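You operate a simulated robot arm through the tools that you are given. There is no shell and no other tool. Be economical: measure what you need, move in short steps, check, and stop when the job is done.

The job below is to be done with a simulated two-armed robot. You get a single attempt, and the scene is never put back.

TASK
Fetch the blanking pin with the orange grip and set it on the bottom shelf of the stores rack, door end. Then take the black pail on the third shelf from the top of the stores rack, door end and put it away on the top of the steel bench. Then fetch the white corner board and stand it on top of the orange plate with a lug. Do these in the order given. Set down upright: black pail, white corner board.

The check looks at the end state, three seconds after you hand in, the way a careful person would. Anything else that was tipped, shoved, dropped, spilled or broken makes it a failure.

THE ROBOT
Two 7-joint arms with two-finger parallel grippers on one trunk, on a base that drives. Base frame: it is fixed to the floor where the robot stands at the start and does not move with it; the origin is under the middle of the robot, x ahead of it, y to its left, z up. Readings come in m, rad, newtons and seconds.
The left shoulder is at the start at [0.07, 0.177, 1.145], the right one opposite. Places, roughly: blanking pin with the orange grip (3x3x9 cm) [0.5, -0.1, 1.4]; bottom shelf of the stores rack, door end [0.7, 0, 0.2]; orange plate with a lug [-1.25, -3.75, 0.75]; top of the steel bench [2.1, -6.1, 0.9]; white corner board [0.75, -1.25, 0.25]. Payload 3.43 kg a hand.
The TCP of each hand is the grasp point between the finger pads, 0.03 m short of the fingertips. In the tool frame z runs along the fingers and y along their closing line. Largest opening 0.094 m; finger width 0.028, thickness 0.01; the body of the gripper, 0.05 by 0.096 m, starts 0.055 m behind the TCP.
Orientation is that of the tool frame in the base frame, as a unit quaternion [x, y, z, w]. With the fingers straight down and closing along the base's y, the tool's x points along the base's -x, its y along +y and its z along -z.

THE INTERFACE
- The arms move only by the tool step_arm. It takes "left_increments", "right_increments" or both (then of equal length, played together; a hand with none holds still); each is a list of rows, each an object of numbers (a shift or turn left out is 0, a gripper value left out holds the last): "wx", "wy", "wz": the turn, a rotation vector about the tool's x, y, z in rad; "tx", "ty", "tz": the shift along the tool's x, y, z in m; "fingers": the finger opening in m, from 0 to 0.094. In form: [{"wx": .., "wy": .., "wz": .., "tx": .., "ty": .., "tz": .., "fingers": ..}, ...]. A call has 1 to 8 rows; each row shifts and turns the commanded pose from where the row before left it, along the tool's axes as they then stand. Rows are played at 5 a second. More than 0.05 m and 0.15 rad between two rows, or a gripper value outside its range, and nothing of the call is played. Where a pose cannot be reached the arm comes as near as it can. A force on the tool above 40 N (or 10 N above the force at the start of the call, whichever is more), or a blocked arm, ends the call early, and 0.2 s more pass. Each finger travels about 0.153 m/s and halts on what it meets, pressing with about 28 N; the grip force reading is that of the motor and also rises with nothing between the fingers. The clock runs only during rows and for 0.2 s after the last one: add rows that do not move to give the fingers time. The reply holds the time, the measured pose of the TCP, the force on the tool along the base axes, the opening and the grip force, in the units named above and with some noise, with the torque about the TCP (base axes, N m) and any sound that the robot's microphone picked up.
- Cameras (640 x 400 px; columns grow to the right, rows downward): "scene" is now at [0.1326, -0.0501, 1.4508]; the picture's right is [-0.55, -0.84, -0.00], its down [-0.49, 0.32, -0.81] and it looks along [0.68, -0.44, -0.59] (base axes); focal length 219 px, centre (320, 200). "left" rides on the left gripper at [0.076, -0.014, -0.103] in its tool frame; the picture's right is [0.18, 0.98, 0.00], its down [-0.75, 0.14, -0.64] and it looks along [-0.63, 0.12, 0.77] (tool axes); focal length 243 px, centre (320, 200). "right" rides on the right gripper at [0.076, 0.014, -0.102] in its tool frame; the picture's right is [-0.18, 0.98, 0.00], its down [-0.75, -0.14, -0.64] and it looks along [-0.63, -0.12, 0.77] (tool axes); focal length 243 px, centre (320, 200). There is no depth. A picture from a camera that has moved, and an enlarged one, comes with that camera's place and axes in the base frame and with its lens. The place of the scene camera against the robot may be out by one fixed shift of up to 0.025 m in any direction.
- snapshot(camera): a new picture of that camera. The clock stands still meanwhile.
- move_column(by): slides the trunk up (or, below 0, down) by that many m; the arms and the scene camera ride with it, the base frame stays. It gives what a move gives, with no picture.
- drive_base(legs): drives the robot by 1 to 6 legs, each [ahead, turn to the left] in m and rad, along the robot's own axes; the way and the turn of a leg run together, so that a leg with both is an arc; at most 1.5 m and 3.142 rad a leg. The arms and the cameras ride along, it lands a little off, and it stops where it bumps. It gives what a move gives.
- turn_head(pan, tilt): turns the head with the scene camera to pan (to the left, within 1.501 rad either way) and tilt (down, from -0.506 to 1.204), counted from straight ahead of the robot. It gives what a move gives.
- zoom(camera, box): a new picture of the part [left, top, right, bottom] of that camera's present view, enlarged. The clock stands still meanwhile.
- job_done(): hands the job in; it is judged then, once.

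Work in short steps. Places have to be worked out from the pictures, the camera data and where the tool is seen: move nearer, look again, correct. Check each grasp and each placing, and mend what went wrong. You have 165 turns and 130 pictures in all, those below and enlarged ones among them. Open the grippers and draw the arms clear of the work before you hand the job in, unless the task says otherwise; then end with one line.

The tools are called after "Emit:" as a command line: name --argument value ..., lists and objects as JSON in quotes. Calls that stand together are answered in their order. step_arm: Moves the arms, as the interface text tells. Its arguments: {"type":"object","properties":{"left_increments":{"type":"array"},"right_increments":{"type":"array"}},"required":[]} The other tools are called the same way: move_column (by) slides the trunk up or down; drive_base (legs) drives the base; turn_head (pan, tilt) turns the head that bears the scene camera; snapshot (camera) takes a picture; zoom (camera, box) takes an enlarged picture of a part of a camera's view; job_done () hands the job in.

At the start:

```text
time: 0.0
left_eef_pos: [0.3574, -0.0156, 0.9997]
left_ee_rot: [0.001, 1.0, 0.0, 0.0]
left_force: [0.4, 0.6, 0.8]
left_moment: [0.01, -0.03, 0.02]
left_opening: 0.094
left_gripper_force: 0.2
right_eef_pos: [0.3623, -0.3178, 1.0007]
right_ee_rot: [-0.001, 1.0, 0.0, -0.001]
right_force: [-0.6, 0.7, -0.6]
right_moment: [0.0, 0.0, -0.01]
right_opening: 0.0939
right_gripper_force: 0.1
trunk travel left (down, up): [-0.725, 0.115]
robot x, y, heading: [-0.0014, 0.0007, 0.002]
head pan, tilt: [-0.579, 0.627]
```

scene: 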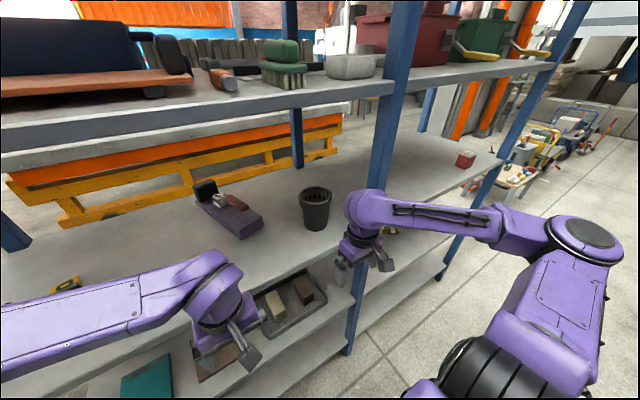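
right: 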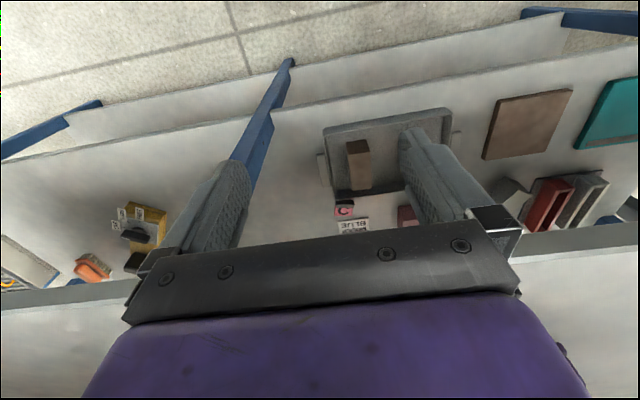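
left: 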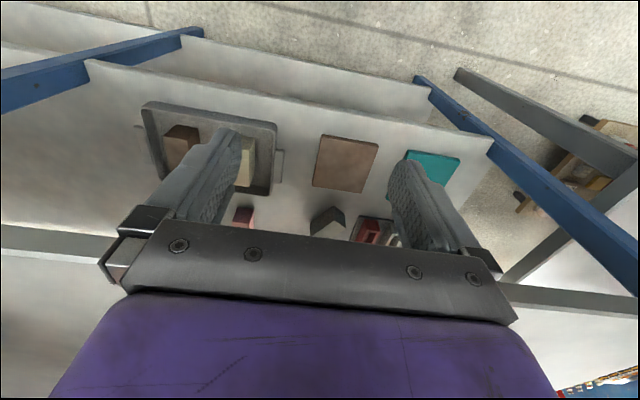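

The rack is ahead; the pin should appear near pixel (215,80) in the scene view. I'll enlarge that and look elsewhere.

Emit:
zoom --camera "scene" --box '[140, 20, 400, 182]'

Emit:
turn_head --pan 0.0 --tilt 0.3

Emit:
snapshot --camera "scene"

```text
2.46 times, centred on (270, 101) of scene
camera zoom: at [0.1326, -0.0501, 1.4508], right [-0.55, -0.84, 0.0], down [-0.49, 0.32, -0.81], along [0.68, -0.44, -0.59], focal length 539 px, centre (443, 444)
```

zoom: 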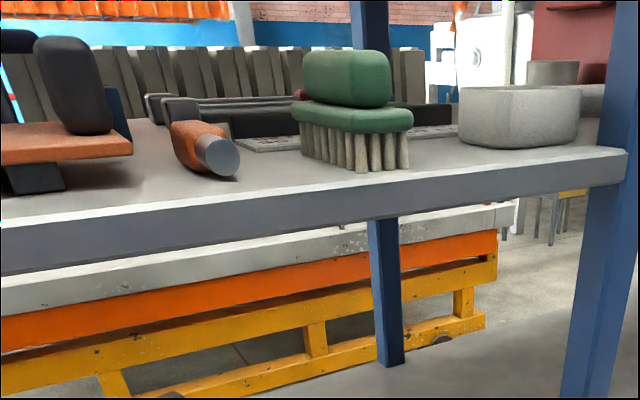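

```text
time: 1.0
left_eef_pos: [0.3588, -0.0154, 0.9988]
left_ee_rot: [0.0, 1.0, 0.0, 0.0]
left_force: [0.3, 0.2, -0.3]
left_moment: [0.0, 0.01, 0.02]
left_opening: 0.0939
left_gripper_force: 0.0
right_eef_pos: [0.3626, -0.3171, 0.9995]
right_ee_rot: [-0.001, 1.0, 0.0, 0.0]
right_force: [0.3, 0.5, 0.3]
right_moment: [-0.01, -0.02, -0.05]
right_opening: 0.094
right_gripper_force: 0.1
trunk travel left (down, up): [-0.725, 0.115]
robot x, y, heading: [-0.0012, -0.002, -0.008]
head pan, tilt: [0.0, 0.3]
```

```text
125 pictures are left
camera scene: at [0.1527, -0.0023, 1.4805], right [0.0, -1.0, 0.0], down [-0.3, 0.0, -0.96], along [0.96, 0.0, -0.3], focal length 219 px, centre (320, 200)
```

scene: 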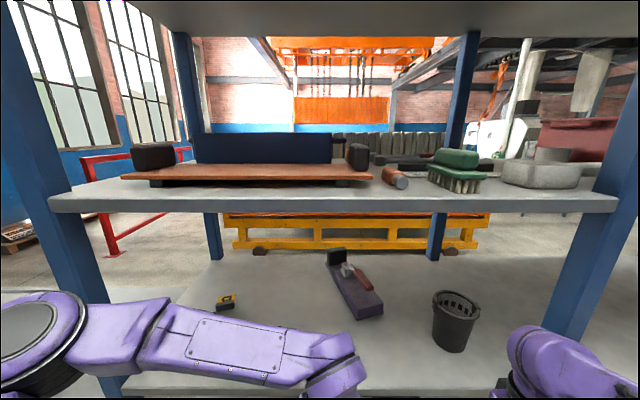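

Triangulating: the pin tip is near [0.48,-0.126,1.404], lying along x, shelf top ≈1.39, front edge x≈0.456. I'll back up 0.2 m for arm room and begin levelling the right hand.

Emit:
drive_base --legs '[[-0.2, 0]]'

Emit:
step_arm --right_increments '[{"wy": -0.14, "tz": -0.04}, {"wy": -0.14, "tz": -0.04}, {"wy": -0.14, "tz": -0.04}, {"wy": -0.14, "tz": -0.03}, {"wy": -0.14, "tz": -0.03}, {"wy": -0.14, "tz": -0.02}, {"wy": -0.14}, {"wy": -0.14}]'

Emit:
snapshot --camera "scene"

```text
time: 2.6
left_eef_pos: [0.1576, -0.0169, 1.0004]
left_ee_rot: [-0.001, 1.0, 0.0, 0.0]
left_force: [-1.0, 0.5, 0.6]
left_moment: [0.01, 0.04, 0.0]
left_opening: 0.094
left_gripper_force: 0.0
right_eef_pos: [0.1619, -0.3174, 0.9994]
right_ee_rot: [-0.001, 1.0, 0.0, 0.0]
right_force: [-0.5, 0.0, 0.2]
right_moment: [-0.03, 0.04, 0.03]
right_opening: 0.0941
right_gripper_force: 0.1
trunk travel left (down, up): [-0.725, 0.115]
robot x, y, heading: [-0.2018, 0.0005, 0.002]
head pan, tilt: [0.0, 0.3]
```

```text
time: 4.4
left_eef_pos: [0.1558, -0.0154, 0.9997]
left_ee_rot: [-0.001, 1.0, 0.0, 0.0]
left_force: [-0.5, -0.9, -0.4]
left_moment: [0.02, 0.0, 0.0]
left_opening: 0.0939
left_gripper_force: 0.1
right_eef_pos: [0.1522, -0.3523, 1.2618]
right_ee_rot: [-0.002, 0.847, 0.002, 0.532]
right_force: [0.4, -0.1, 0.5]
right_moment: [0.0, -0.01, 0.05]
right_opening: 0.094
right_gripper_force: 0.1
right hand out of reach, approached as far as the arm can: row 4, 5, 6, 7, 8
trunk travel left (down, up): [-0.725, 0.115]
robot x, y, heading: [-0.2028, -0.0004, -0.002]
head pan, tilt: [0.0, 0.3]
```

```text
124 pictures are left
camera scene: at [-0.0497, -0.0025, 1.4806], right [0.0, -1.0, 0.0], down [-0.3, 0.0, -0.96], along [0.96, 0.0, -0.3], focal length 219 px, centre (320, 200)
```

scene: 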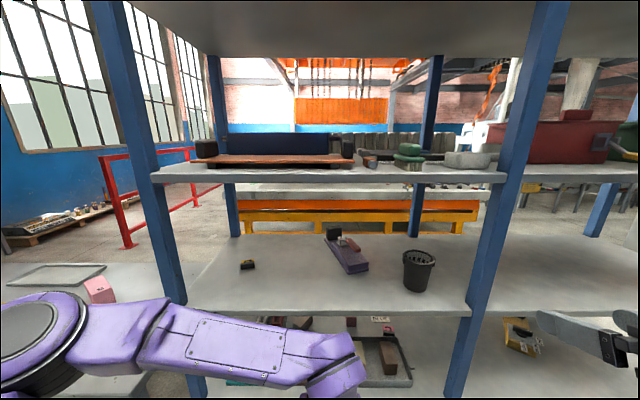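

The arm hit its near limit; pitch is now about 26° below horizontal. Move the right hand forward, up and inward to a place in front of the pin.

Emit:
step_arm --right_increments '[{"tx": -0.03, "ty": 0.026, "tz": 0.013}, {"tx": -0.03, "ty": 0.026, "tz": 0.013}, {"tx": -0.03, "ty": 0.026, "tz": 0.013}, {"tx": -0.03, "ty": 0.026, "tz": 0.013}, {"tx": -0.03, "ty": 0.026, "tz": 0.013}, {"tx": -0.03, "ty": 0.026, "tz": 0.013}, {"tx": -0.03, "ty": 0.026, "tz": 0.013, "wy": -0.14}, {"tx": -0.03, "ty": 0.026, "tz": 0.013, "wy": -0.14}]'

Emit:
snapshot --camera "scene"

Emit:
snapshot --camera "right"

```text
time: 6.2
left_eef_pos: [0.1563, -0.0141, 0.9998]
left_ee_rot: [0.0, 1.0, -0.001, 0.0]
left_force: [0.6, 0.2, 1.0]
left_moment: [-0.01, 0.0, 0.02]
left_opening: 0.0938
left_gripper_force: 0.1
right_eef_pos: [0.3484, -0.1434, 1.4353]
right_ee_rot: [-0.002, 0.764, 0.0, 0.645]
right_force: [-0.5, 0.5, 0.8]
right_moment: [0.01, 0.0, -0.03]
right_opening: 0.0941
right_gripper_force: 0.1
trunk travel left (down, up): [-0.725, 0.115]
robot x, y, heading: [-0.1986, -0.0011, -0.001]
head pan, tilt: [0.0, 0.3]
```

```text
123 pictures are left
camera scene: at [-0.0488, 0.0004, 1.4805], right [0.0, -1.0, 0.0], down [-0.3, 0.0, -0.96], along [0.96, 0.0, -0.3], focal length 219 px, centre (320, 200)
```

scene: 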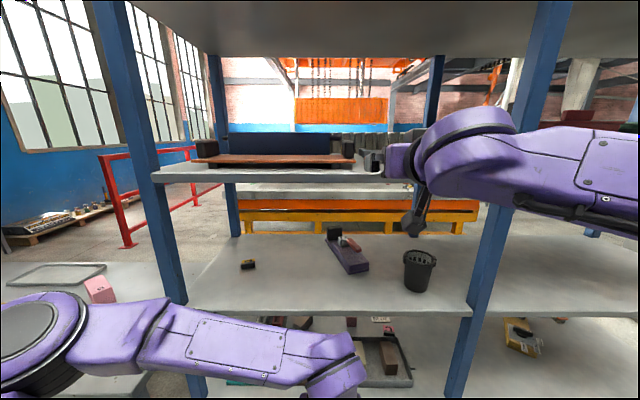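

```text
122 pictures are left
camera right: at [0.2337, -0.1275, 1.3787], right [0.03, 0.98, 0.18], down [-0.51, -0.14, 0.85], along [0.86, -0.12, 0.49], focal length 243 px, centre (320, 200)
```

right: 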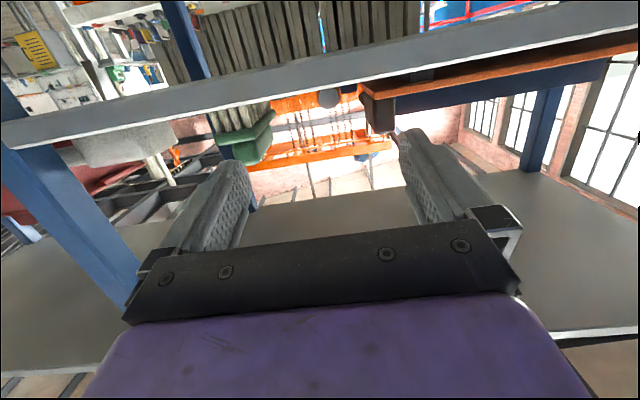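

The gripper stands in front of the pin, y close. Zoom on the pin for its axis and lateral offset.

Emit:
zoom --camera "right" --box '[230, 50, 430, 175]'

Emit:
zoom --camera "scene" --box '[320, 130, 480, 230]'

```text
3.20 times, centred on (330, 112) of right
camera zoom: at [0.2337, -0.1275, 1.3787], right [0.03, 0.98, 0.18], down [-0.51, -0.14, 0.85], along [0.86, -0.12, 0.49], focal length 776 px, centre (288, 480)
```

zoom: 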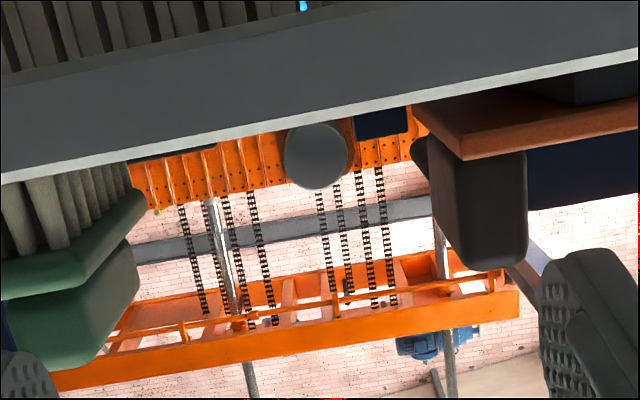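

```text
4.00 times, centred on (400, 180) of scene
camera zoom: at [-0.0488, 0.0004, 1.4805], right [0.0, -1.0, 0.0], down [-0.3, 0.0, -0.96], along [0.96, 0.0, -0.3], focal length 876 px, centre (0, 280)
```

zoom: 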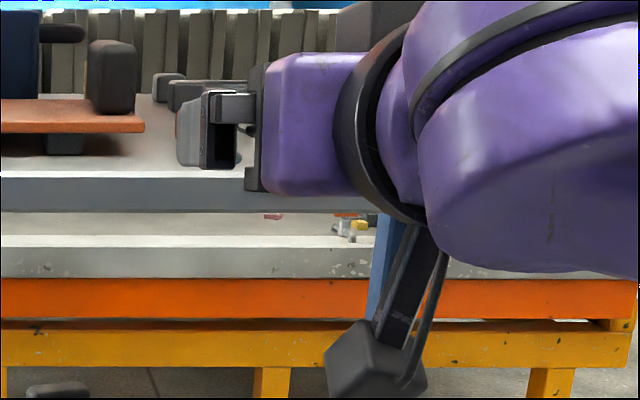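

Pin tip at y≈-0.134, z≈1.408, with a brown plank to the left (y>-0.09) and brush to the right (y<-0.2). I narrow the fingers to 0.05 and creep ahead to just short of the pin.

Emit:
step_arm --right_increments '[{"fingers": 0.05, "ty": 0.009, "wx": -0.03, "tx": 0.0}, {"tz": 0.02}, {"tz": 0.02, "tx": 0.0}, {"tz": 0.015}, {}]'

Emit:
snapshot --camera "right"

Emit:
zoom --camera "scene" --box '[320, 130, 480, 230]'

```text
time: 7.4
left_eef_pos: [0.1567, -0.0154, 0.9987]
left_ee_rot: [-0.001, 1.0, 0.001, 0.0]
left_force: [0.9, 0.6, 0.0]
left_moment: [-0.02, -0.02, -0.01]
left_opening: 0.094
left_gripper_force: 0.1
right_eef_pos: [0.4029, -0.1336, 1.4276]
right_ee_rot: [-0.01, 0.764, 0.012, 0.645]
right_force: [0.5, -0.1, -0.3]
right_moment: [0.02, 0.03, 0.02]
right_opening: 0.0499
right_gripper_force: 0.1
trunk travel left (down, up): [-0.725, 0.115]
robot x, y, heading: [-0.2053, 0.0002, 0.005]
head pan, tilt: [0.0, 0.3]
```

```text
119 pictures are left
camera right: at [0.2867, -0.1214, 1.3693], right [0.0, 0.98, 0.19], down [-0.5, -0.16, 0.85], along [0.87, -0.09, 0.49], focal length 243 px, centre (320, 200)
```

right: 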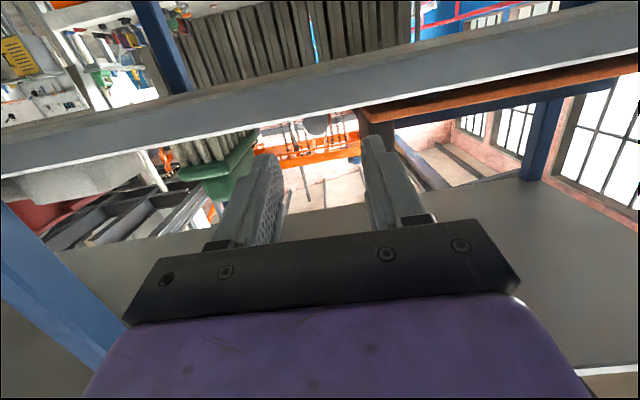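

```text
4.00 times, centred on (400, 180) of scene
camera zoom: at [-0.0495, -0.0021, 1.4806], right [0.0, -1.0, 0.0], down [-0.3, 0.0, -0.96], along [0.96, 0.0, -0.3], focal length 876 px, centre (0, 280)
```

zoom: 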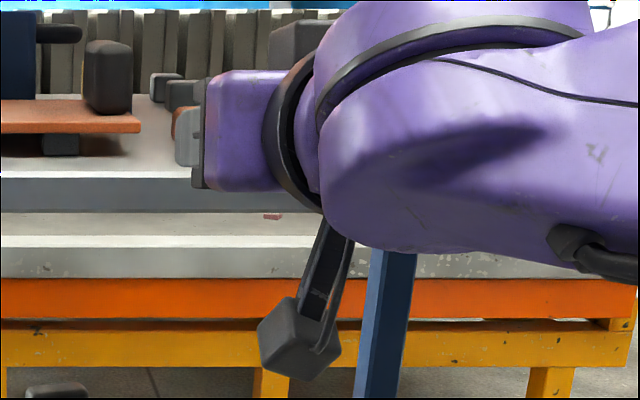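

Pin tip sits midway between the fingers at y≈-0.13. Creep ahead 0.1 m along the fingers, slightly raised.

Emit:
step_arm --right_increments '[{"tz": 0.02, "tx": -0.004}, {"tz": 0.02}, {"tz": 0.02}, {"tz": 0.02}, {"tz": 0.015}, {}]'

Emit:
snapshot --camera "right"

Emit:
zoom --camera "scene" --box '[320, 130, 480, 230]'

```text
time: 8.8
left_eef_pos: [0.1536, -0.0146, 1.0017]
left_ee_rot: [-0.001, 1.0, -0.001, 0.001]
left_force: [0.3, 0.3, 0.3]
left_moment: [-0.05, 0.02, 0.05]
left_opening: 0.0941
left_gripper_force: 0.1
right_eef_pos: [0.4927, -0.1291, 1.4189]
right_ee_rot: [-0.01, 0.762, 0.012, 0.647]
right_force: [-5.0, -0.3, 10.8]
right_moment: [-0.27, -0.22, -0.01]
right_opening: 0.05
right_gripper_force: 0.0
trunk travel left (down, up): [-0.725, 0.115]
robot x, y, heading: [-0.2029, -0.0011, 0.002]
head pan, tilt: [0.0, 0.3]
```

```text
117 pictures are left
camera right: at [0.3769, -0.1175, 1.3608], right [0.0, 0.98, 0.19], down [-0.51, -0.16, 0.85], along [0.86, -0.09, 0.5], focal length 243 px, centre (320, 200)
```

right: 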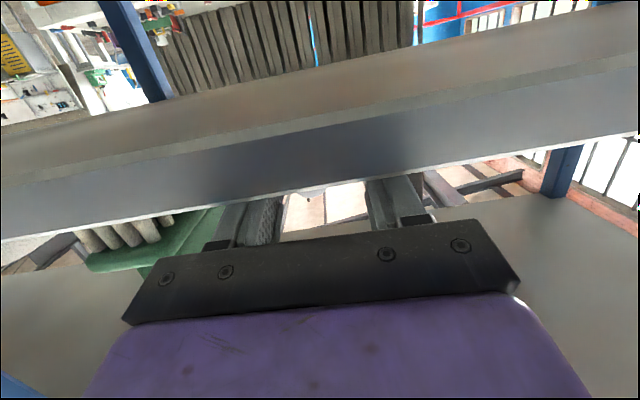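

```text
4.00 times, centred on (400, 180) of scene
camera zoom: at [-0.0537, -0.0014, 1.4812], right [0.0, -1.0, 0.0], down [-0.29, 0.0, -0.96], along [0.96, 0.0, -0.29], focal length 876 px, centre (0, 280)
```

zoom: 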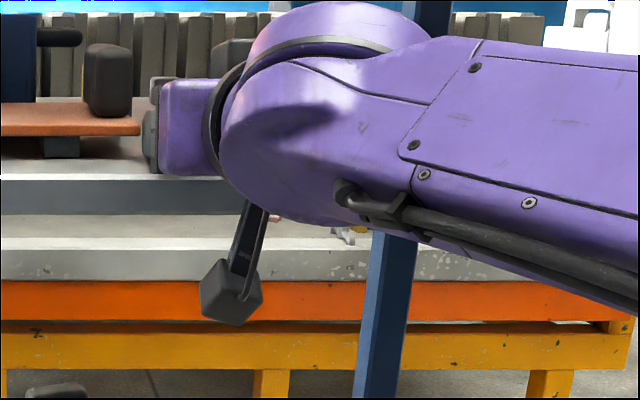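

Light contact with the shelf (Fz≈11 N), so the shelf top is ≈1.40. Lift 4 mm and close.

Emit:
step_arm --right_increments '[{"tx": -0.004}, {"tz": 0.01}, {"fingers": 0.03}, {"fingers": 0.0}, {}, {}]'

```text
time: 10.2
left_eef_pos: [0.1554, -0.0166, 0.9999]
left_ee_rot: [0.0, 1.0, 0.0, 0.001]
left_force: [0.0, -0.1, -0.1]
left_moment: [0.01, -0.02, 0.0]
left_opening: 0.0941
left_gripper_force: 0.1
right_eef_pos: [0.5046, -0.1307, 1.4189]
right_ee_rot: [-0.01, 0.763, 0.013, 0.646]
right_force: [1.6, -4.3, 15.0]
right_moment: [-0.28, -0.54, -0.12]
right_opening: 0.025
right_gripper_force: 28.1
trunk travel left (down, up): [-0.725, 0.115]
robot x, y, heading: [-0.2056, -0.0029, -0.004]
head pan, tilt: [0.0, 0.3]
```

The grip closed on something 25 mm wide. Lift 5 cm in level steps, then draw back.

Emit:
step_arm --right_increments '[{"tx": -0.015}, {"tx": -0.015}, {"tx": -0.01}, {"tz": -0.04}, {"tz": -0.04}, {"tz": -0.04}, {}]'

Emit:
snapshot --camera "right"

Emit:
snapshot --camera "scene"

```text
time: 11.8
left_eef_pos: [0.157, -0.0134, 1.0006]
left_ee_rot: [-0.001, 1.0, 0.0, -0.001]
left_force: [-0.1, -0.1, -1.0]
left_moment: [-0.02, -0.03, -0.01]
left_opening: 0.0939
left_gripper_force: 0.1
right_eef_pos: [0.394, -0.1307, 1.4768]
right_ee_rot: [-0.011, 0.764, 0.012, 0.645]
right_force: [0.6, 0.2, 0.3]
right_moment: [-0.01, 0.01, -0.08]
right_opening: 0.0002
right_gripper_force: 28.1
trunk travel left (down, up): [-0.725, 0.115]
robot x, y, heading: [-0.2022, -0.0005, 0.001]
head pan, tilt: [0.0, 0.3]
```

```text
115 pictures are left
camera right: at [0.2786, -0.1185, 1.4196], right [0.0, 0.98, 0.18], down [-0.5, -0.16, 0.85], along [0.87, -0.09, 0.49], focal length 243 px, centre (320, 200)
```

right: 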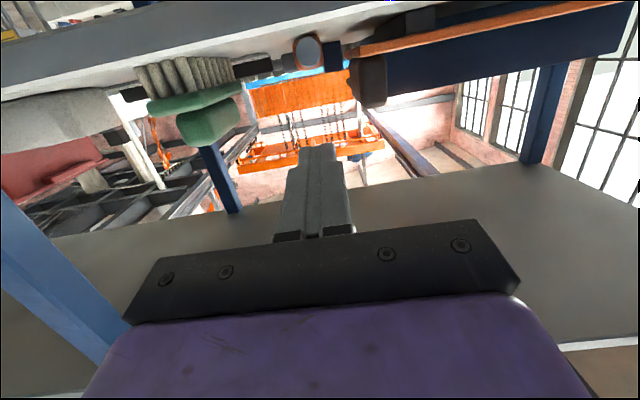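

```text
114 pictures are left
camera scene: at [-0.0498, 0.0011, 1.4806], right [0.0, -1.0, 0.0], down [-0.3, 0.0, -0.96], along [0.96, 0.0, -0.3], focal length 219 px, centre (320, 200)
```

scene: 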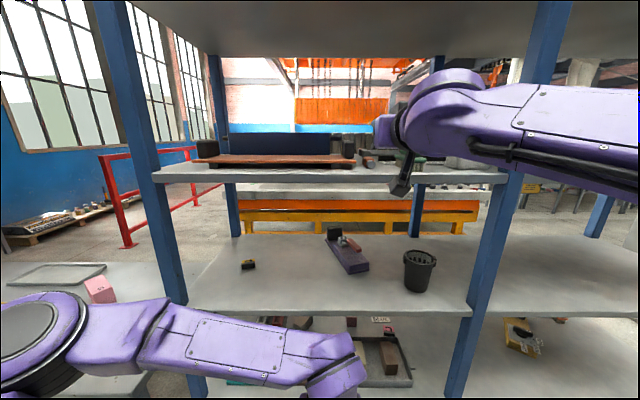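

The pin slipped (fingers closed empty): I had only its tip. Look closely at where it lies now.

Emit:
zoom --camera "right" --box '[220, 0, 420, 125]'

Emit:
zoom --camera "scene" --box '[300, 110, 460, 210]'

```text
3.20 times, centred on (320, 62) of right
camera zoom: at [0.2786, -0.1185, 1.4196], right [0.0, 0.98, 0.18], down [-0.5, -0.16, 0.85], along [0.87, -0.09, 0.49], focal length 776 px, centre (320, 640)
```

zoom: 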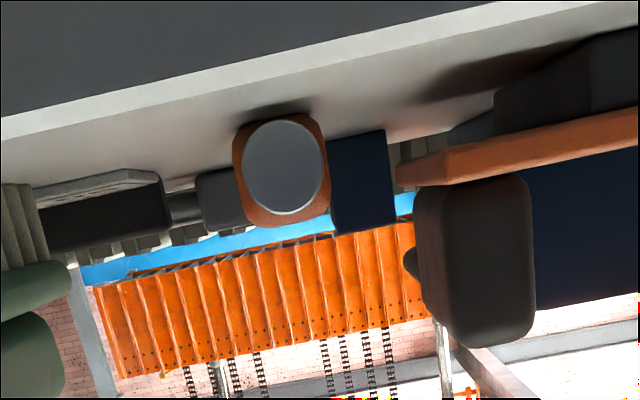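

```text
4.00 times, centred on (380, 160) of scene
camera zoom: at [-0.0498, 0.0011, 1.4806], right [0.0, -1.0, 0.0], down [-0.3, 0.0, -0.96], along [0.96, 0.0, -0.3], focal length 876 px, centre (80, 360)
```

zoom: 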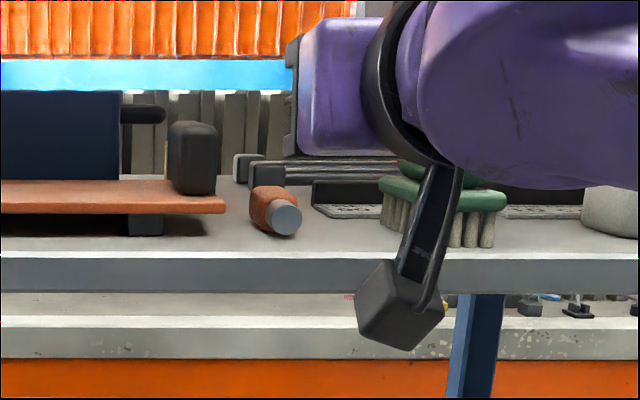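

The pin lies square to the gripper now, tip x≈0.495, y≈-0.126. I'll open to 0.05, drop to height and go deeper (TCP x≈0.535).

Emit:
step_arm --right_increments '[{"fingers": 0.05, "tx": 0.016}, {"tx": 0.0165, "tz": 0.005}, {"tz": 0.03}, {"tz": 0.03}, {"tz": 0.03}, {"tz": 0.025}, {"tz": 0.01}, {}]'

Emit:
zoom --camera "scene" --box '[300, 110, 460, 210]'

```text
time: 13.6
left_eef_pos: [0.1566, -0.0159, 0.9997]
left_ee_rot: [0.0, 1.0, 0.0, 0.0]
left_force: [-0.3, -0.6, -0.1]
left_moment: [-0.02, 0.0, 0.0]
left_opening: 0.0938
left_gripper_force: 0.0
right_eef_pos: [0.5177, -0.1292, 1.4222]
right_ee_rot: [-0.01, 0.764, 0.012, 0.645]
right_force: [0.6, 0.5, -0.2]
right_moment: [0.01, -0.01, -0.01]
right_opening: 0.0502
right_gripper_force: 0.1
trunk travel left (down, up): [-0.725, 0.115]
robot x, y, heading: [-0.2021, -0.0025, 0.001]
head pan, tilt: [0.0, 0.3]
```

```text
4.00 times, centred on (380, 160) of scene
camera zoom: at [-0.0499, -0.0019, 1.4806], right [0.0, -1.0, 0.0], down [-0.3, 0.0, -0.96], along [0.96, 0.0, -0.3], focal length 876 px, centre (80, 360)
```

zoom: 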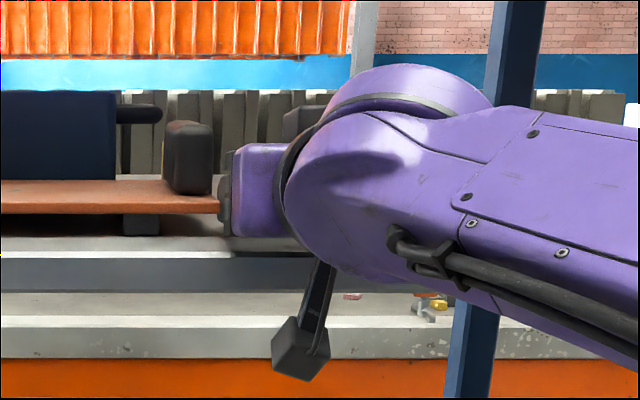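

No contact yet; gripper body's left side is close to the plank end, so shift 5 mm right, advance another 15 mm and close.

Emit:
step_arm --right_increments '[{"ty": -0.005}, {"tz": 0.015, "tx": -0.001}, {"fingers": 0.03}, {"fingers": 0.0}, {}, {}]'

```text
time: 15.0
left_eef_pos: [0.1568, -0.0158, 0.9991]
left_ee_rot: [-0.001, 1.0, 0.0, 0.0]
left_force: [-0.6, 0.3, 0.1]
left_moment: [0.02, 0.02, 0.01]
left_opening: 0.0937
left_gripper_force: 0.0
right_eef_pos: [0.5329, -0.1356, 1.4208]
right_ee_rot: [-0.009, 0.765, 0.011, 0.644]
right_force: [-0.4, -0.6, -0.6]
right_moment: [0.01, 0.04, 0.01]
right_opening: 0.0296
right_gripper_force: 28.0
trunk travel left (down, up): [-0.725, 0.115]
robot x, y, heading: [-0.2039, -0.0017, 0.002]
head pan, tilt: [0.0, 0.3]
```

Now 29.6 mm gap, on the orange grip, no side forces. Lift and draw back.

Emit:
step_arm --right_increments '[{"tx": -0.01}, {"tx": -0.015}, {"tx": -0.015}, {"tz": -0.04}, {"tz": -0.04}, {"tz": -0.04}, {"tz": -0.02}, {}]'

Emit:
snapshot --camera "right"

Emit:
snapshot --camera "scene"

```text
time: 16.8
left_eef_pos: [0.1563, -0.0137, 1.0002]
left_ee_rot: [-0.001, 1.0, -0.001, 0.0]
left_force: [0.4, -0.2, 0.5]
left_moment: [-0.01, 0.01, -0.03]
left_opening: 0.0939
left_gripper_force: 0.0
right_eef_pos: [0.4019, -0.1376, 1.484]
right_ee_rot: [-0.011, 0.764, 0.012, 0.644]
right_force: [0.6, 0.9, -0.9]
right_moment: [-0.01, 0.04, 0.02]
right_opening: 0.0292
right_gripper_force: 28.2
trunk travel left (down, up): [-0.725, 0.115]
robot x, y, heading: [-0.2049, 0.0001, -0.001]
head pan, tilt: [0.0, 0.3]
```

```text
110 pictures are left
camera right: at [0.2866, -0.124, 1.427], right [0.0, 0.98, 0.19], down [-0.5, -0.16, 0.85], along [0.87, -0.09, 0.49], focal length 243 px, centre (320, 200)
```

right: 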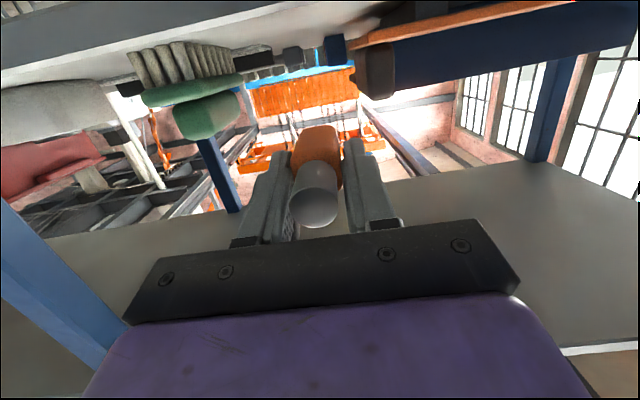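

```text
109 pictures are left
camera scene: at [-0.049, 0.0, 1.4805], right [0.0, -1.0, 0.0], down [-0.3, 0.0, -0.96], along [0.96, 0.0, -0.3], focal length 219 px, centre (320, 200)
```

scene: 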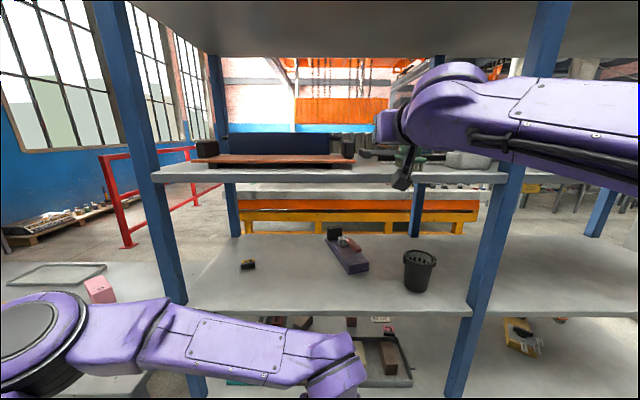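

The pin is held firmly. Before backing off further, look to both sides to see what surrounds the robot.

Emit:
turn_head --pan -1.5 --tilt 0.4

Emit:
snapshot --camera "scene"

Emit:
turn_head --pan 1.5 --tilt 0.4

Emit:
snapshot --camera "scene"

```text
time: 18.4
left_eef_pos: [0.1574, -0.0151, 0.9991]
left_ee_rot: [0.0, 1.0, 0.0, -0.001]
left_force: [-0.2, -0.7, 0.2]
left_moment: [-0.03, 0.01, -0.01]
left_opening: 0.094
left_gripper_force: 0.1
right_eef_pos: [0.4019, -0.1386, 1.4843]
right_ee_rot: [-0.011, 0.765, 0.013, 0.644]
right_force: [-0.3, 0.4, -1.4]
right_moment: [0.02, 0.05, 0.03]
right_opening: 0.0296
right_gripper_force: 27.9
trunk travel left (down, up): [-0.725, 0.115]
robot x, y, heading: [-0.2035, 0.0026, 0.001]
head pan, tilt: [-1.499, 0.4]
```

```text
108 pictures are left
camera scene: at [-0.1358, -0.0943, 1.4713], right [-1.0, -0.07, 0.0], down [-0.03, 0.39, -0.92], along [0.07, -0.92, -0.39], focal length 219 px, centre (320, 200)
```

scene: 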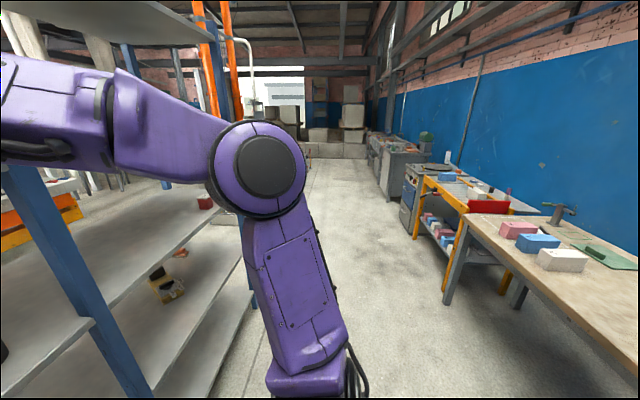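

```text
time: 21.0
left_eef_pos: [0.1562, -0.0165, 1.0]
left_ee_rot: [-0.001, 1.0, 0.0, 0.0]
left_force: [-0.5, 0.6, 0.1]
left_moment: [0.0, 0.02, 0.06]
left_opening: 0.094
left_gripper_force: 0.0
right_eef_pos: [0.4029, -0.1382, 1.4844]
right_ee_rot: [-0.01, 0.765, 0.012, 0.644]
right_force: [0.1, 0.0, -1.0]
right_moment: [0.04, 0.04, 0.0]
right_opening: 0.0294
right_gripper_force: 28.1
trunk travel left (down, up): [-0.725, 0.115]
robot x, y, heading: [-0.2015, -0.002, -0.004]
head pan, tilt: [1.499, 0.4]
```

```text
107 pictures are left
camera scene: at [-0.136, 0.0903, 1.4713], right [1.0, -0.07, 0.0], down [-0.03, -0.39, -0.92], along [0.07, 0.92, -0.39], focal length 219 px, centre (320, 200)
```

scene: 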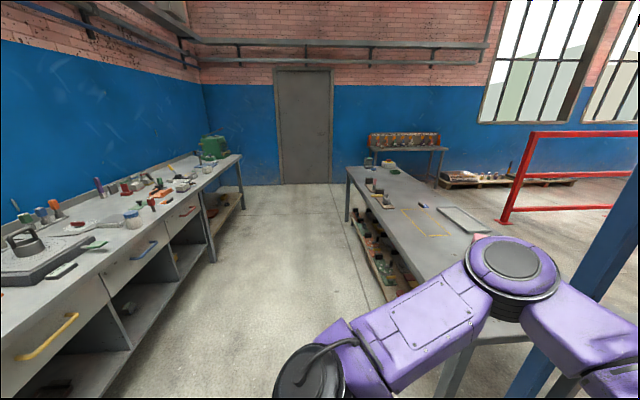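

Door is to the left, so the bay ahead is the door end; benches stand ~0.9 m behind. Back up 0.2 m, lower the trunk and look ahead at the bottom shelf.

Emit:
drive_base --legs '[[-0.2, 0]]'

Emit:
move_column --by -0.6

Emit:
turn_head --pan 0.0 --tilt 0.6

Emit:
snapshot --camera "scene"

```text
time: 22.6
left_eef_pos: [-0.0424, -0.0158, 0.9984]
left_ee_rot: [-0.001, 1.0, 0.0, 0.0]
left_force: [-0.2, 1.1, -0.5]
left_moment: [0.0, 0.02, 0.02]
left_opening: 0.094
left_gripper_force: 0.1
right_eef_pos: [0.2042, -0.1385, 1.4819]
right_ee_rot: [-0.01, 0.766, 0.012, 0.643]
right_force: [0.0, -0.1, -0.1]
right_moment: [0.0, 0.02, -0.01]
right_opening: 0.0293
right_gripper_force: 27.7
trunk travel left (down, up): [-0.725, 0.115]
robot x, y, heading: [-0.4044, 0.0023, -0.001]
head pan, tilt: [1.499, 0.4]
```

```text
refused: -0.6 is not a number from -0.4 to 0.4
```

```text
time: 24.2
left_eef_pos: [-0.0436, -0.0155, 0.9999]
left_ee_rot: [-0.001, 1.0, -0.001, -0.001]
left_force: [-0.2, 1.2, 0.3]
left_moment: [0.0, -0.01, 0.03]
left_opening: 0.0941
left_gripper_force: 0.0
right_eef_pos: [0.202, -0.1394, 1.484]
right_ee_rot: [-0.01, 0.765, 0.012, 0.644]
right_force: [-0.5, 0.4, -0.5]
right_moment: [0.0, -0.01, 0.0]
right_opening: 0.0291
right_gripper_force: 28.3
trunk travel left (down, up): [-0.725, 0.115]
robot x, y, heading: [-0.4027, 0.0003, -0.004]
head pan, tilt: [0.0, 0.6]
```

```text
106 pictures are left
camera scene: at [-0.2538, -0.0019, 1.4531], right [0.0, -1.0, 0.0], down [-0.57, 0.0, -0.82], along [0.82, 0.0, -0.57], focal length 219 px, centre (320, 200)
```

scene: 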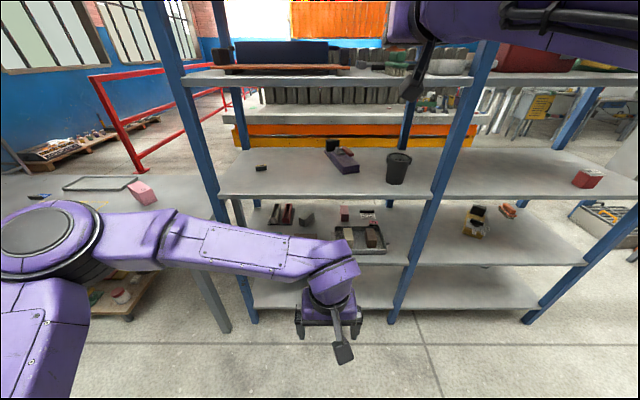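

Bottom shelf looks clear where visible. Lower the trunk in two moves.

Emit:
move_column --by -0.4

Emit:
move_column --by -0.25

Emit:
snapshot --camera "scene"

```text
time: 28.0
left_eef_pos: [-0.0435, -0.0158, 0.6007]
left_ee_rot: [-0.001, 1.0, 0.0, 0.0]
left_force: [0.3, -0.8, 0.8]
left_moment: [0.04, 0.02, -0.02]
left_opening: 0.0939
left_gripper_force: 0.2
right_eef_pos: [0.202, -0.1392, 1.0837]
right_ee_rot: [-0.01, 0.765, 0.012, 0.644]
right_force: [0.3, 1.3, -1.3]
right_moment: [0.0, 0.03, 0.0]
right_opening: 0.0296
right_gripper_force: 28.2
trunk travel left (down, up): [-0.325, 0.515]
robot x, y, heading: [-0.401, 0.0016, 0.001]
head pan, tilt: [0.0, 0.6]
```

```text
time: 30.6
left_eef_pos: [-0.0424, -0.0151, 0.3504]
left_ee_rot: [-0.002, 1.0, 0.0, 0.0]
left_force: [-0.1, 0.3, 0.2]
left_moment: [0.01, 0.01, 0.0]
left_opening: 0.0939
left_gripper_force: 0.0
right_eef_pos: [0.202, -0.1385, 0.8345]
right_ee_rot: [-0.01, 0.765, 0.012, 0.644]
right_force: [0.3, -1.0, -0.9]
right_moment: [0.01, 0.01, 0.0]
right_opening: 0.0296
right_gripper_force: 28.0
trunk travel left (down, up): [-0.075, 0.765]
robot x, y, heading: [-0.4027, 0.0033, -0.002]
head pan, tilt: [0.0, 0.6]
```

```text
105 pictures are left
camera scene: at [-0.2543, -0.002, 0.8031], right [0.0, -1.0, 0.0], down [-0.57, 0.0, -0.82], along [0.82, 0.0, -0.57], focal length 219 px, centre (320, 200)
```

scene: 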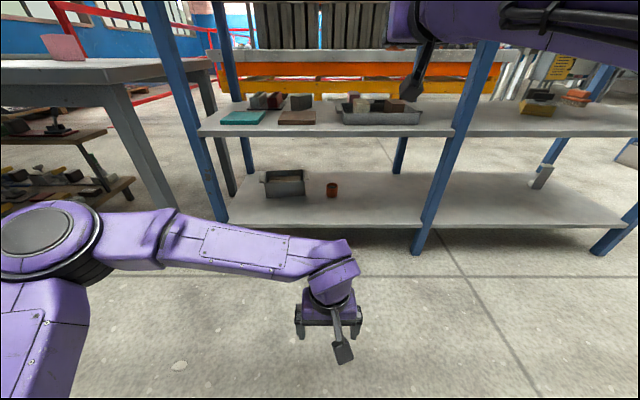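

Bottom shelf: a box and a small pot at left/middle, free space around y≈-0.2. Lower the right hand in front of the rack.

Emit:
step_arm --right_increments '[{"tx": 0.045, "tz": 0.0077, "ty": -0.008}, {"tx": 0.045, "tz": 0.0077, "ty": -0.008}, {"tx": 0.045, "tz": 0.0077, "ty": -0.008}, {"tx": 0.045, "tz": 0.0077, "ty": -0.008}, {"tx": 0.045, "tz": 0.0077, "ty": -0.008}, {"tx": 0.045, "tz": 0.0077, "ty": -0.008}, {"tx": 0.045, "tz": 0.0077, "ty": -0.008}, {"tx": 0.045, "tz": 0.0077, "ty": -0.008}]'

Emit:
step_arm --right_increments '[{"tx": 0.045, "tz": 0.0077, "ty": -0.008}, {"tx": 0.045, "tz": 0.0077, "ty": -0.008}, {"tx": 0.045, "tz": 0.0077}, {"tx": 0.03, "tz": 0.005}, {}]'

Emit:
snapshot --camera "scene"

Emit:
snapshot --camera "right"

```text
time: 32.4
left_eef_pos: [-0.0439, -0.0149, 0.3502]
left_ee_rot: [-0.001, 1.0, 0.0, -0.001]
left_force: [0.1, 0.3, 0.6]
left_moment: [-0.01, -0.02, 0.04]
left_opening: 0.0941
left_gripper_force: 0.0
right_eef_pos: [0.2033, -0.2013, 0.4687]
right_ee_rot: [-0.01, 0.765, 0.012, 0.644]
right_force: [-0.1, 0.0, -0.6]
right_moment: [0.01, 0.04, -0.03]
right_opening: 0.0297
right_gripper_force: 27.9
trunk travel left (down, up): [-0.075, 0.765]
robot x, y, heading: [-0.406, -0.0035, 0.0]
head pan, tilt: [0.0, 0.6]
```

```text
time: 33.6
left_eef_pos: [-0.0437, -0.0157, 0.349]
left_ee_rot: [0.0, 1.0, 0.0, 0.0]
left_force: [-0.2, -0.1, -0.2]
left_moment: [0.01, 0.0, -0.01]
left_opening: 0.0938
left_gripper_force: 0.0
right_eef_pos: [0.2039, -0.2145, 0.3018]
right_ee_rot: [-0.008, 0.766, 0.008, 0.643]
right_force: [0.4, -1.2, -0.5]
right_moment: [-0.02, 0.06, -0.03]
right_opening: 0.0298
right_gripper_force: 28.4
trunk travel left (down, up): [-0.075, 0.765]
robot x, y, heading: [-0.4037, -0.0004, 0.001]
head pan, tilt: [0.0, 0.6]
```

```text
104 pictures are left
camera scene: at [-0.2542, -0.0021, 0.8031], right [0.0, -1.0, 0.0], down [-0.57, 0.0, -0.82], along [0.82, 0.0, -0.57], focal length 219 px, centre (320, 200)
```

scene: 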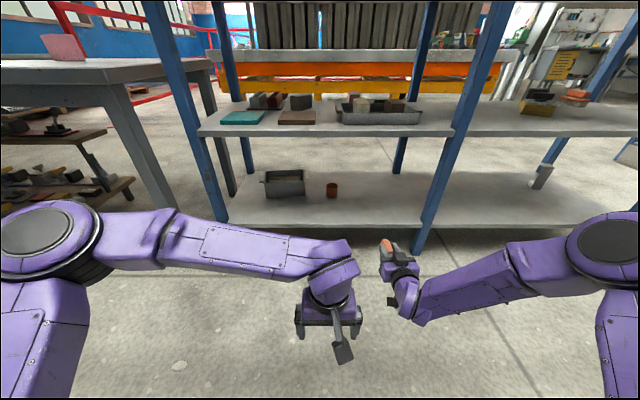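

```text
103 pictures are left
camera right: at [0.0882, -0.2014, 0.2446], right [0.01, 0.98, 0.18], down [-0.5, -0.15, 0.85], along [0.87, -0.1, 0.49], focal length 243 px, centre (320, 200)
```

right: 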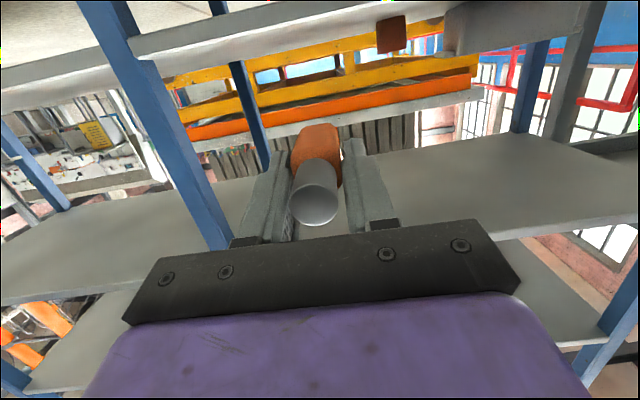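

Wrist view shows shelf surface ≈0.19, the post at y≈-0.43, and the spot at y≈-0.21 free. Drive ahead 0.28 m with the pin above shelf height.

Emit:
drive_base --legs '[[0.28, 0]]'

Emit:
snapshot --camera "scene"

Emit:
snapshot --camera "right"

```text
time: 35.6
left_eef_pos: [0.2361, -0.0151, 0.3501]
left_ee_rot: [-0.001, 1.0, 0.0, 0.0]
left_force: [-0.1, 0.1, 0.9]
left_moment: [-0.03, 0.01, 0.01]
left_opening: 0.0941
left_gripper_force: 0.0
right_eef_pos: [0.4834, -0.2144, 0.302]
right_ee_rot: [-0.008, 0.766, 0.009, 0.643]
right_force: [0.0, -0.4, -1.4]
right_moment: [-0.02, 0.0, 0.01]
right_opening: 0.0297
right_gripper_force: 28.1
trunk travel left (down, up): [-0.075, 0.765]
robot x, y, heading: [-0.121, 0.0007, -0.003]
head pan, tilt: [0.0, 0.6]
```

```text
102 pictures are left
camera scene: at [0.0257, -0.0018, 0.8031], right [0.0, -1.0, 0.0], down [-0.57, 0.0, -0.82], along [0.82, 0.0, -0.57], focal length 219 px, centre (320, 200)
```

scene: 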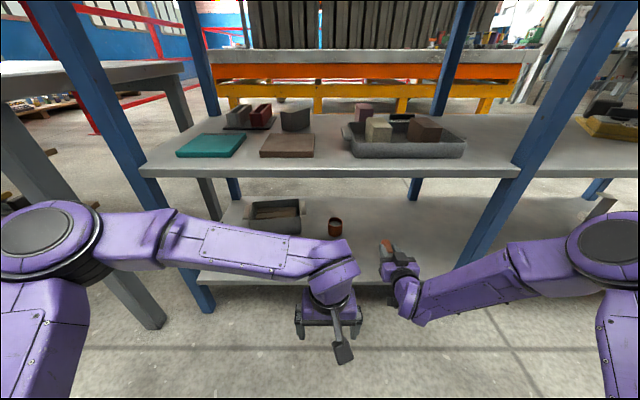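

```text
101 pictures are left
camera right: at [0.3681, -0.2009, 0.2448], right [0.01, 0.98, 0.18], down [-0.5, -0.15, 0.85], along [0.87, -0.1, 0.49], focal length 243 px, centre (320, 200)
```

right: 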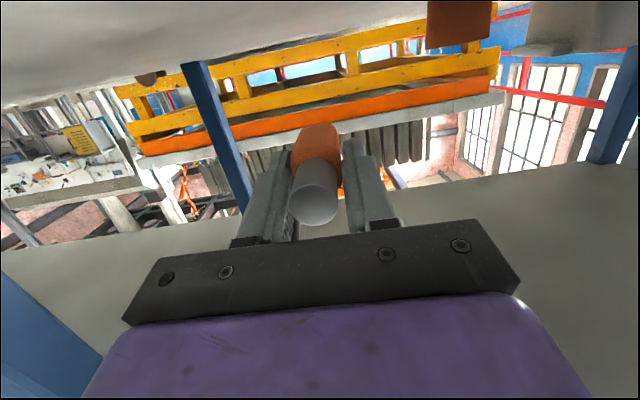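

Hand is over the shelf's front. Advance 4 cm and descend toward the shelf, slowing at the end.

Emit:
step_arm --right_increments '[{"tz": 0.04}, {"tx": 0.03, "tz": 0.005}, {"tx": 0.02, "tz": 0.0034}, {"tx": 0.01, "tz": 0.0017}, {"tx": 0.005, "tz": 0.0008}, {}]'

Emit:
zoom --camera "scene" --box '[320, 190, 480, 290]'

Emit:
snapshot --camera "right"

```text
time: 37.0
left_eef_pos: [0.2369, -0.0154, 0.3503]
left_ee_rot: [-0.001, 1.0, 0.0, -0.001]
left_force: [0.0, 0.3, -0.5]
left_moment: [0.02, -0.05, 0.03]
left_opening: 0.0941
left_gripper_force: 0.1
right_eef_pos: [0.5194, -0.1894, 0.2388]
right_ee_rot: [-0.006, 0.767, 0.004, 0.642]
right_force: [0.2, -0.2, -0.2]
right_moment: [-0.02, 0.03, -0.02]
right_opening: 0.0291
right_gripper_force: 28.1
right hand out of reach, approached as far as the arm can: row 2, 3, 4
trunk travel left (down, up): [-0.075, 0.765]
robot x, y, heading: [-0.12, 0.004, 0.002]
head pan, tilt: [0.0, 0.6]
```

```text
4.00 times, centred on (400, 240) of scene
camera zoom: at [0.0258, -0.0018, 0.8031], right [0.0, -1.0, 0.0], down [-0.57, 0.0, -0.82], along [0.82, 0.0, -0.57], focal length 876 px, centre (0, 40)
```

zoom: 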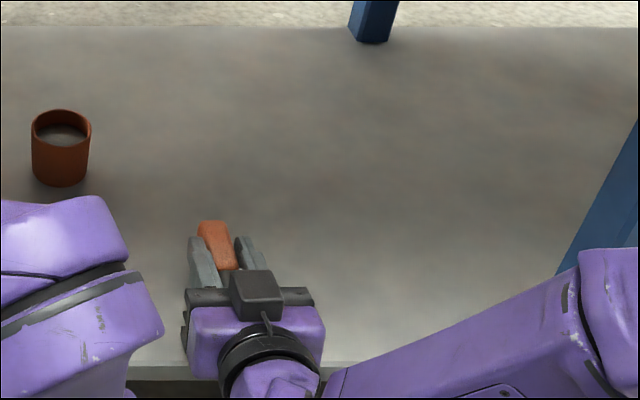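

```text
99 pictures are left
camera right: at [0.4038, -0.1756, 0.1821], right [0.02, 0.98, 0.18], down [-0.5, -0.15, 0.85], along [0.87, -0.1, 0.49], focal length 243 px, centre (320, 200)
```

right: 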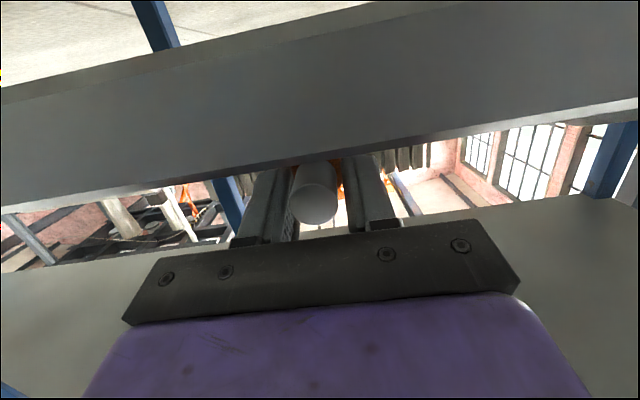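

The arm reached a limit, but the hand is at z≈0.239 over the shelf. Lower the rest with the trunk, 1.5 cm first.

Emit:
move_column --by -0.018

Emit:
zoom --camera "right" --box '[200, 100, 440, 250]'

```text
time: 37.6
left_eef_pos: [0.2366, -0.0147, 0.3324]
left_ee_rot: [0.0, 1.0, 0.0, 0.0]
left_force: [-0.1, 0.4, 0.4]
left_moment: [0.0, 0.0, 0.01]
left_opening: 0.0938
left_gripper_force: 0.0
right_eef_pos: [0.5194, -0.1901, 0.2218]
right_ee_rot: [-0.006, 0.765, 0.003, 0.644]
right_force: [2.0, 0.0, 6.1]
right_moment: [0.05, -0.4, -0.02]
right_opening: 0.0295
right_gripper_force: 27.6
trunk travel left (down, up): [-0.057, 0.783]
robot x, y, heading: [-0.1239, -0.0005, 0.004]
head pan, tilt: [0.0, 0.6]
```

```text
2.67 times, centred on (320, 175) of right
camera zoom: at [0.4046, -0.1755, 0.1656], right [0.02, 0.98, 0.18], down [-0.5, -0.15, 0.85], along [0.87, -0.1, 0.49], focal length 647 px, centre (320, 267)
```

zoom: 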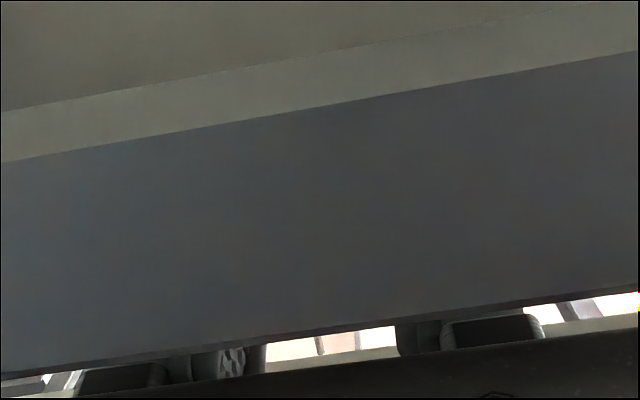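

Contact at z≈0.222 with 6 N: the pin rests on the shelf. Open the fingers gently, then look.

Emit:
step_arm --right_increments '[{"fingers": 0.04}, {"fingers": 0.06}, {}]'

Emit:
zoom --camera "scene" --box '[320, 190, 480, 290]'

```text
time: 38.4
left_eef_pos: [0.2367, -0.0155, 0.3319]
left_ee_rot: [-0.001, 1.0, 0.0, 0.0]
left_force: [0.8, 0.0, -0.4]
left_moment: [-0.04, 0.01, -0.02]
left_opening: 0.0938
left_gripper_force: 0.1
right_eef_pos: [0.519, -0.1891, 0.2206]
right_ee_rot: [-0.007, 0.767, 0.005, 0.642]
right_force: [0.3, 0.2, 0.2]
right_moment: [0.0, -0.02, 0.01]
right_opening: 0.0602
right_gripper_force: 0.0
trunk travel left (down, up): [-0.057, 0.783]
robot x, y, heading: [-0.1238, 0.0037, 0.0]
head pan, tilt: [0.0, 0.6]
```

```text
4.00 times, centred on (400, 240) of scene
camera zoom: at [0.0257, -0.0017, 0.7851], right [0.0, -1.0, 0.0], down [-0.57, 0.0, -0.82], along [0.82, 0.0, -0.57], focal length 876 px, centre (0, 40)
```

zoom: 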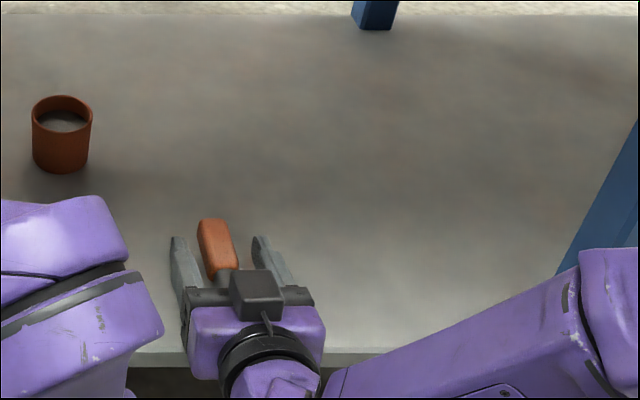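

The pin lies free between the open fingers. Raise the trunk 1 cm and back straight out.

Emit:
move_column --by 0.012

Emit:
drive_base --legs '[[-0.26, 0]]'

Emit:
snapshot --camera "scene"

```text
time: 39.0
left_eef_pos: [0.2367, -0.0154, 0.3442]
left_ee_rot: [-0.001, 1.0, -0.001, 0.0]
left_force: [0.3, -0.1, 0.3]
left_moment: [0.0, -0.02, -0.01]
left_opening: 0.0938
left_gripper_force: 0.1
right_eef_pos: [0.5191, -0.1904, 0.2338]
right_ee_rot: [-0.005, 0.767, 0.003, 0.642]
right_force: [0.0, -0.3, 0.0]
right_moment: [0.02, 0.0, -0.01]
right_opening: 0.0601
right_gripper_force: 0.0
trunk travel left (down, up): [-0.069, 0.771]
robot x, y, heading: [-0.1207, 0.0029, 0.0]
head pan, tilt: [0.0, 0.6]
```

```text
time: 40.9
left_eef_pos: [-0.022, -0.0149, 0.3445]
left_ee_rot: [-0.001, 1.0, 0.0, -0.001]
left_force: [-0.3, -0.8, -0.4]
left_moment: [-0.02, 0.01, 0.02]
left_opening: 0.0941
left_gripper_force: 0.0
right_eef_pos: [0.2599, -0.1901, 0.2334]
right_ee_rot: [-0.006, 0.766, 0.004, 0.642]
right_force: [-0.1, 0.2, -0.1]
right_moment: [-0.01, 0.0, 0.0]
right_opening: 0.06
right_gripper_force: 0.1
trunk travel left (down, up): [-0.069, 0.771]
robot x, y, heading: [-0.3816, -0.0011, 0.001]
head pan, tilt: [0.0, 0.6]
```

```text
96 pictures are left
camera scene: at [-0.2334, -0.002, 0.7971], right [0.0, -1.0, 0.0], down [-0.57, 0.0, -0.82], along [0.82, 0.0, -0.57], focal length 219 px, centre (320, 200)
```

scene: 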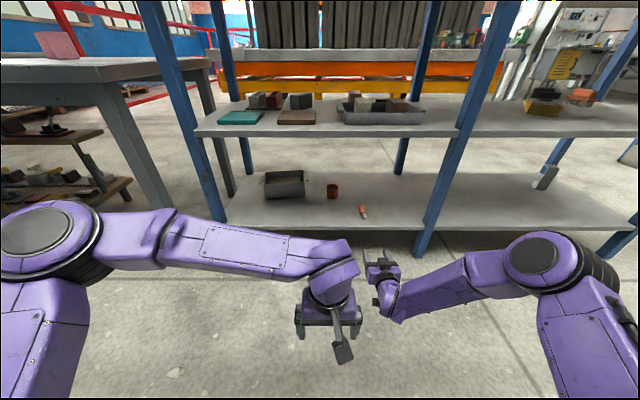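

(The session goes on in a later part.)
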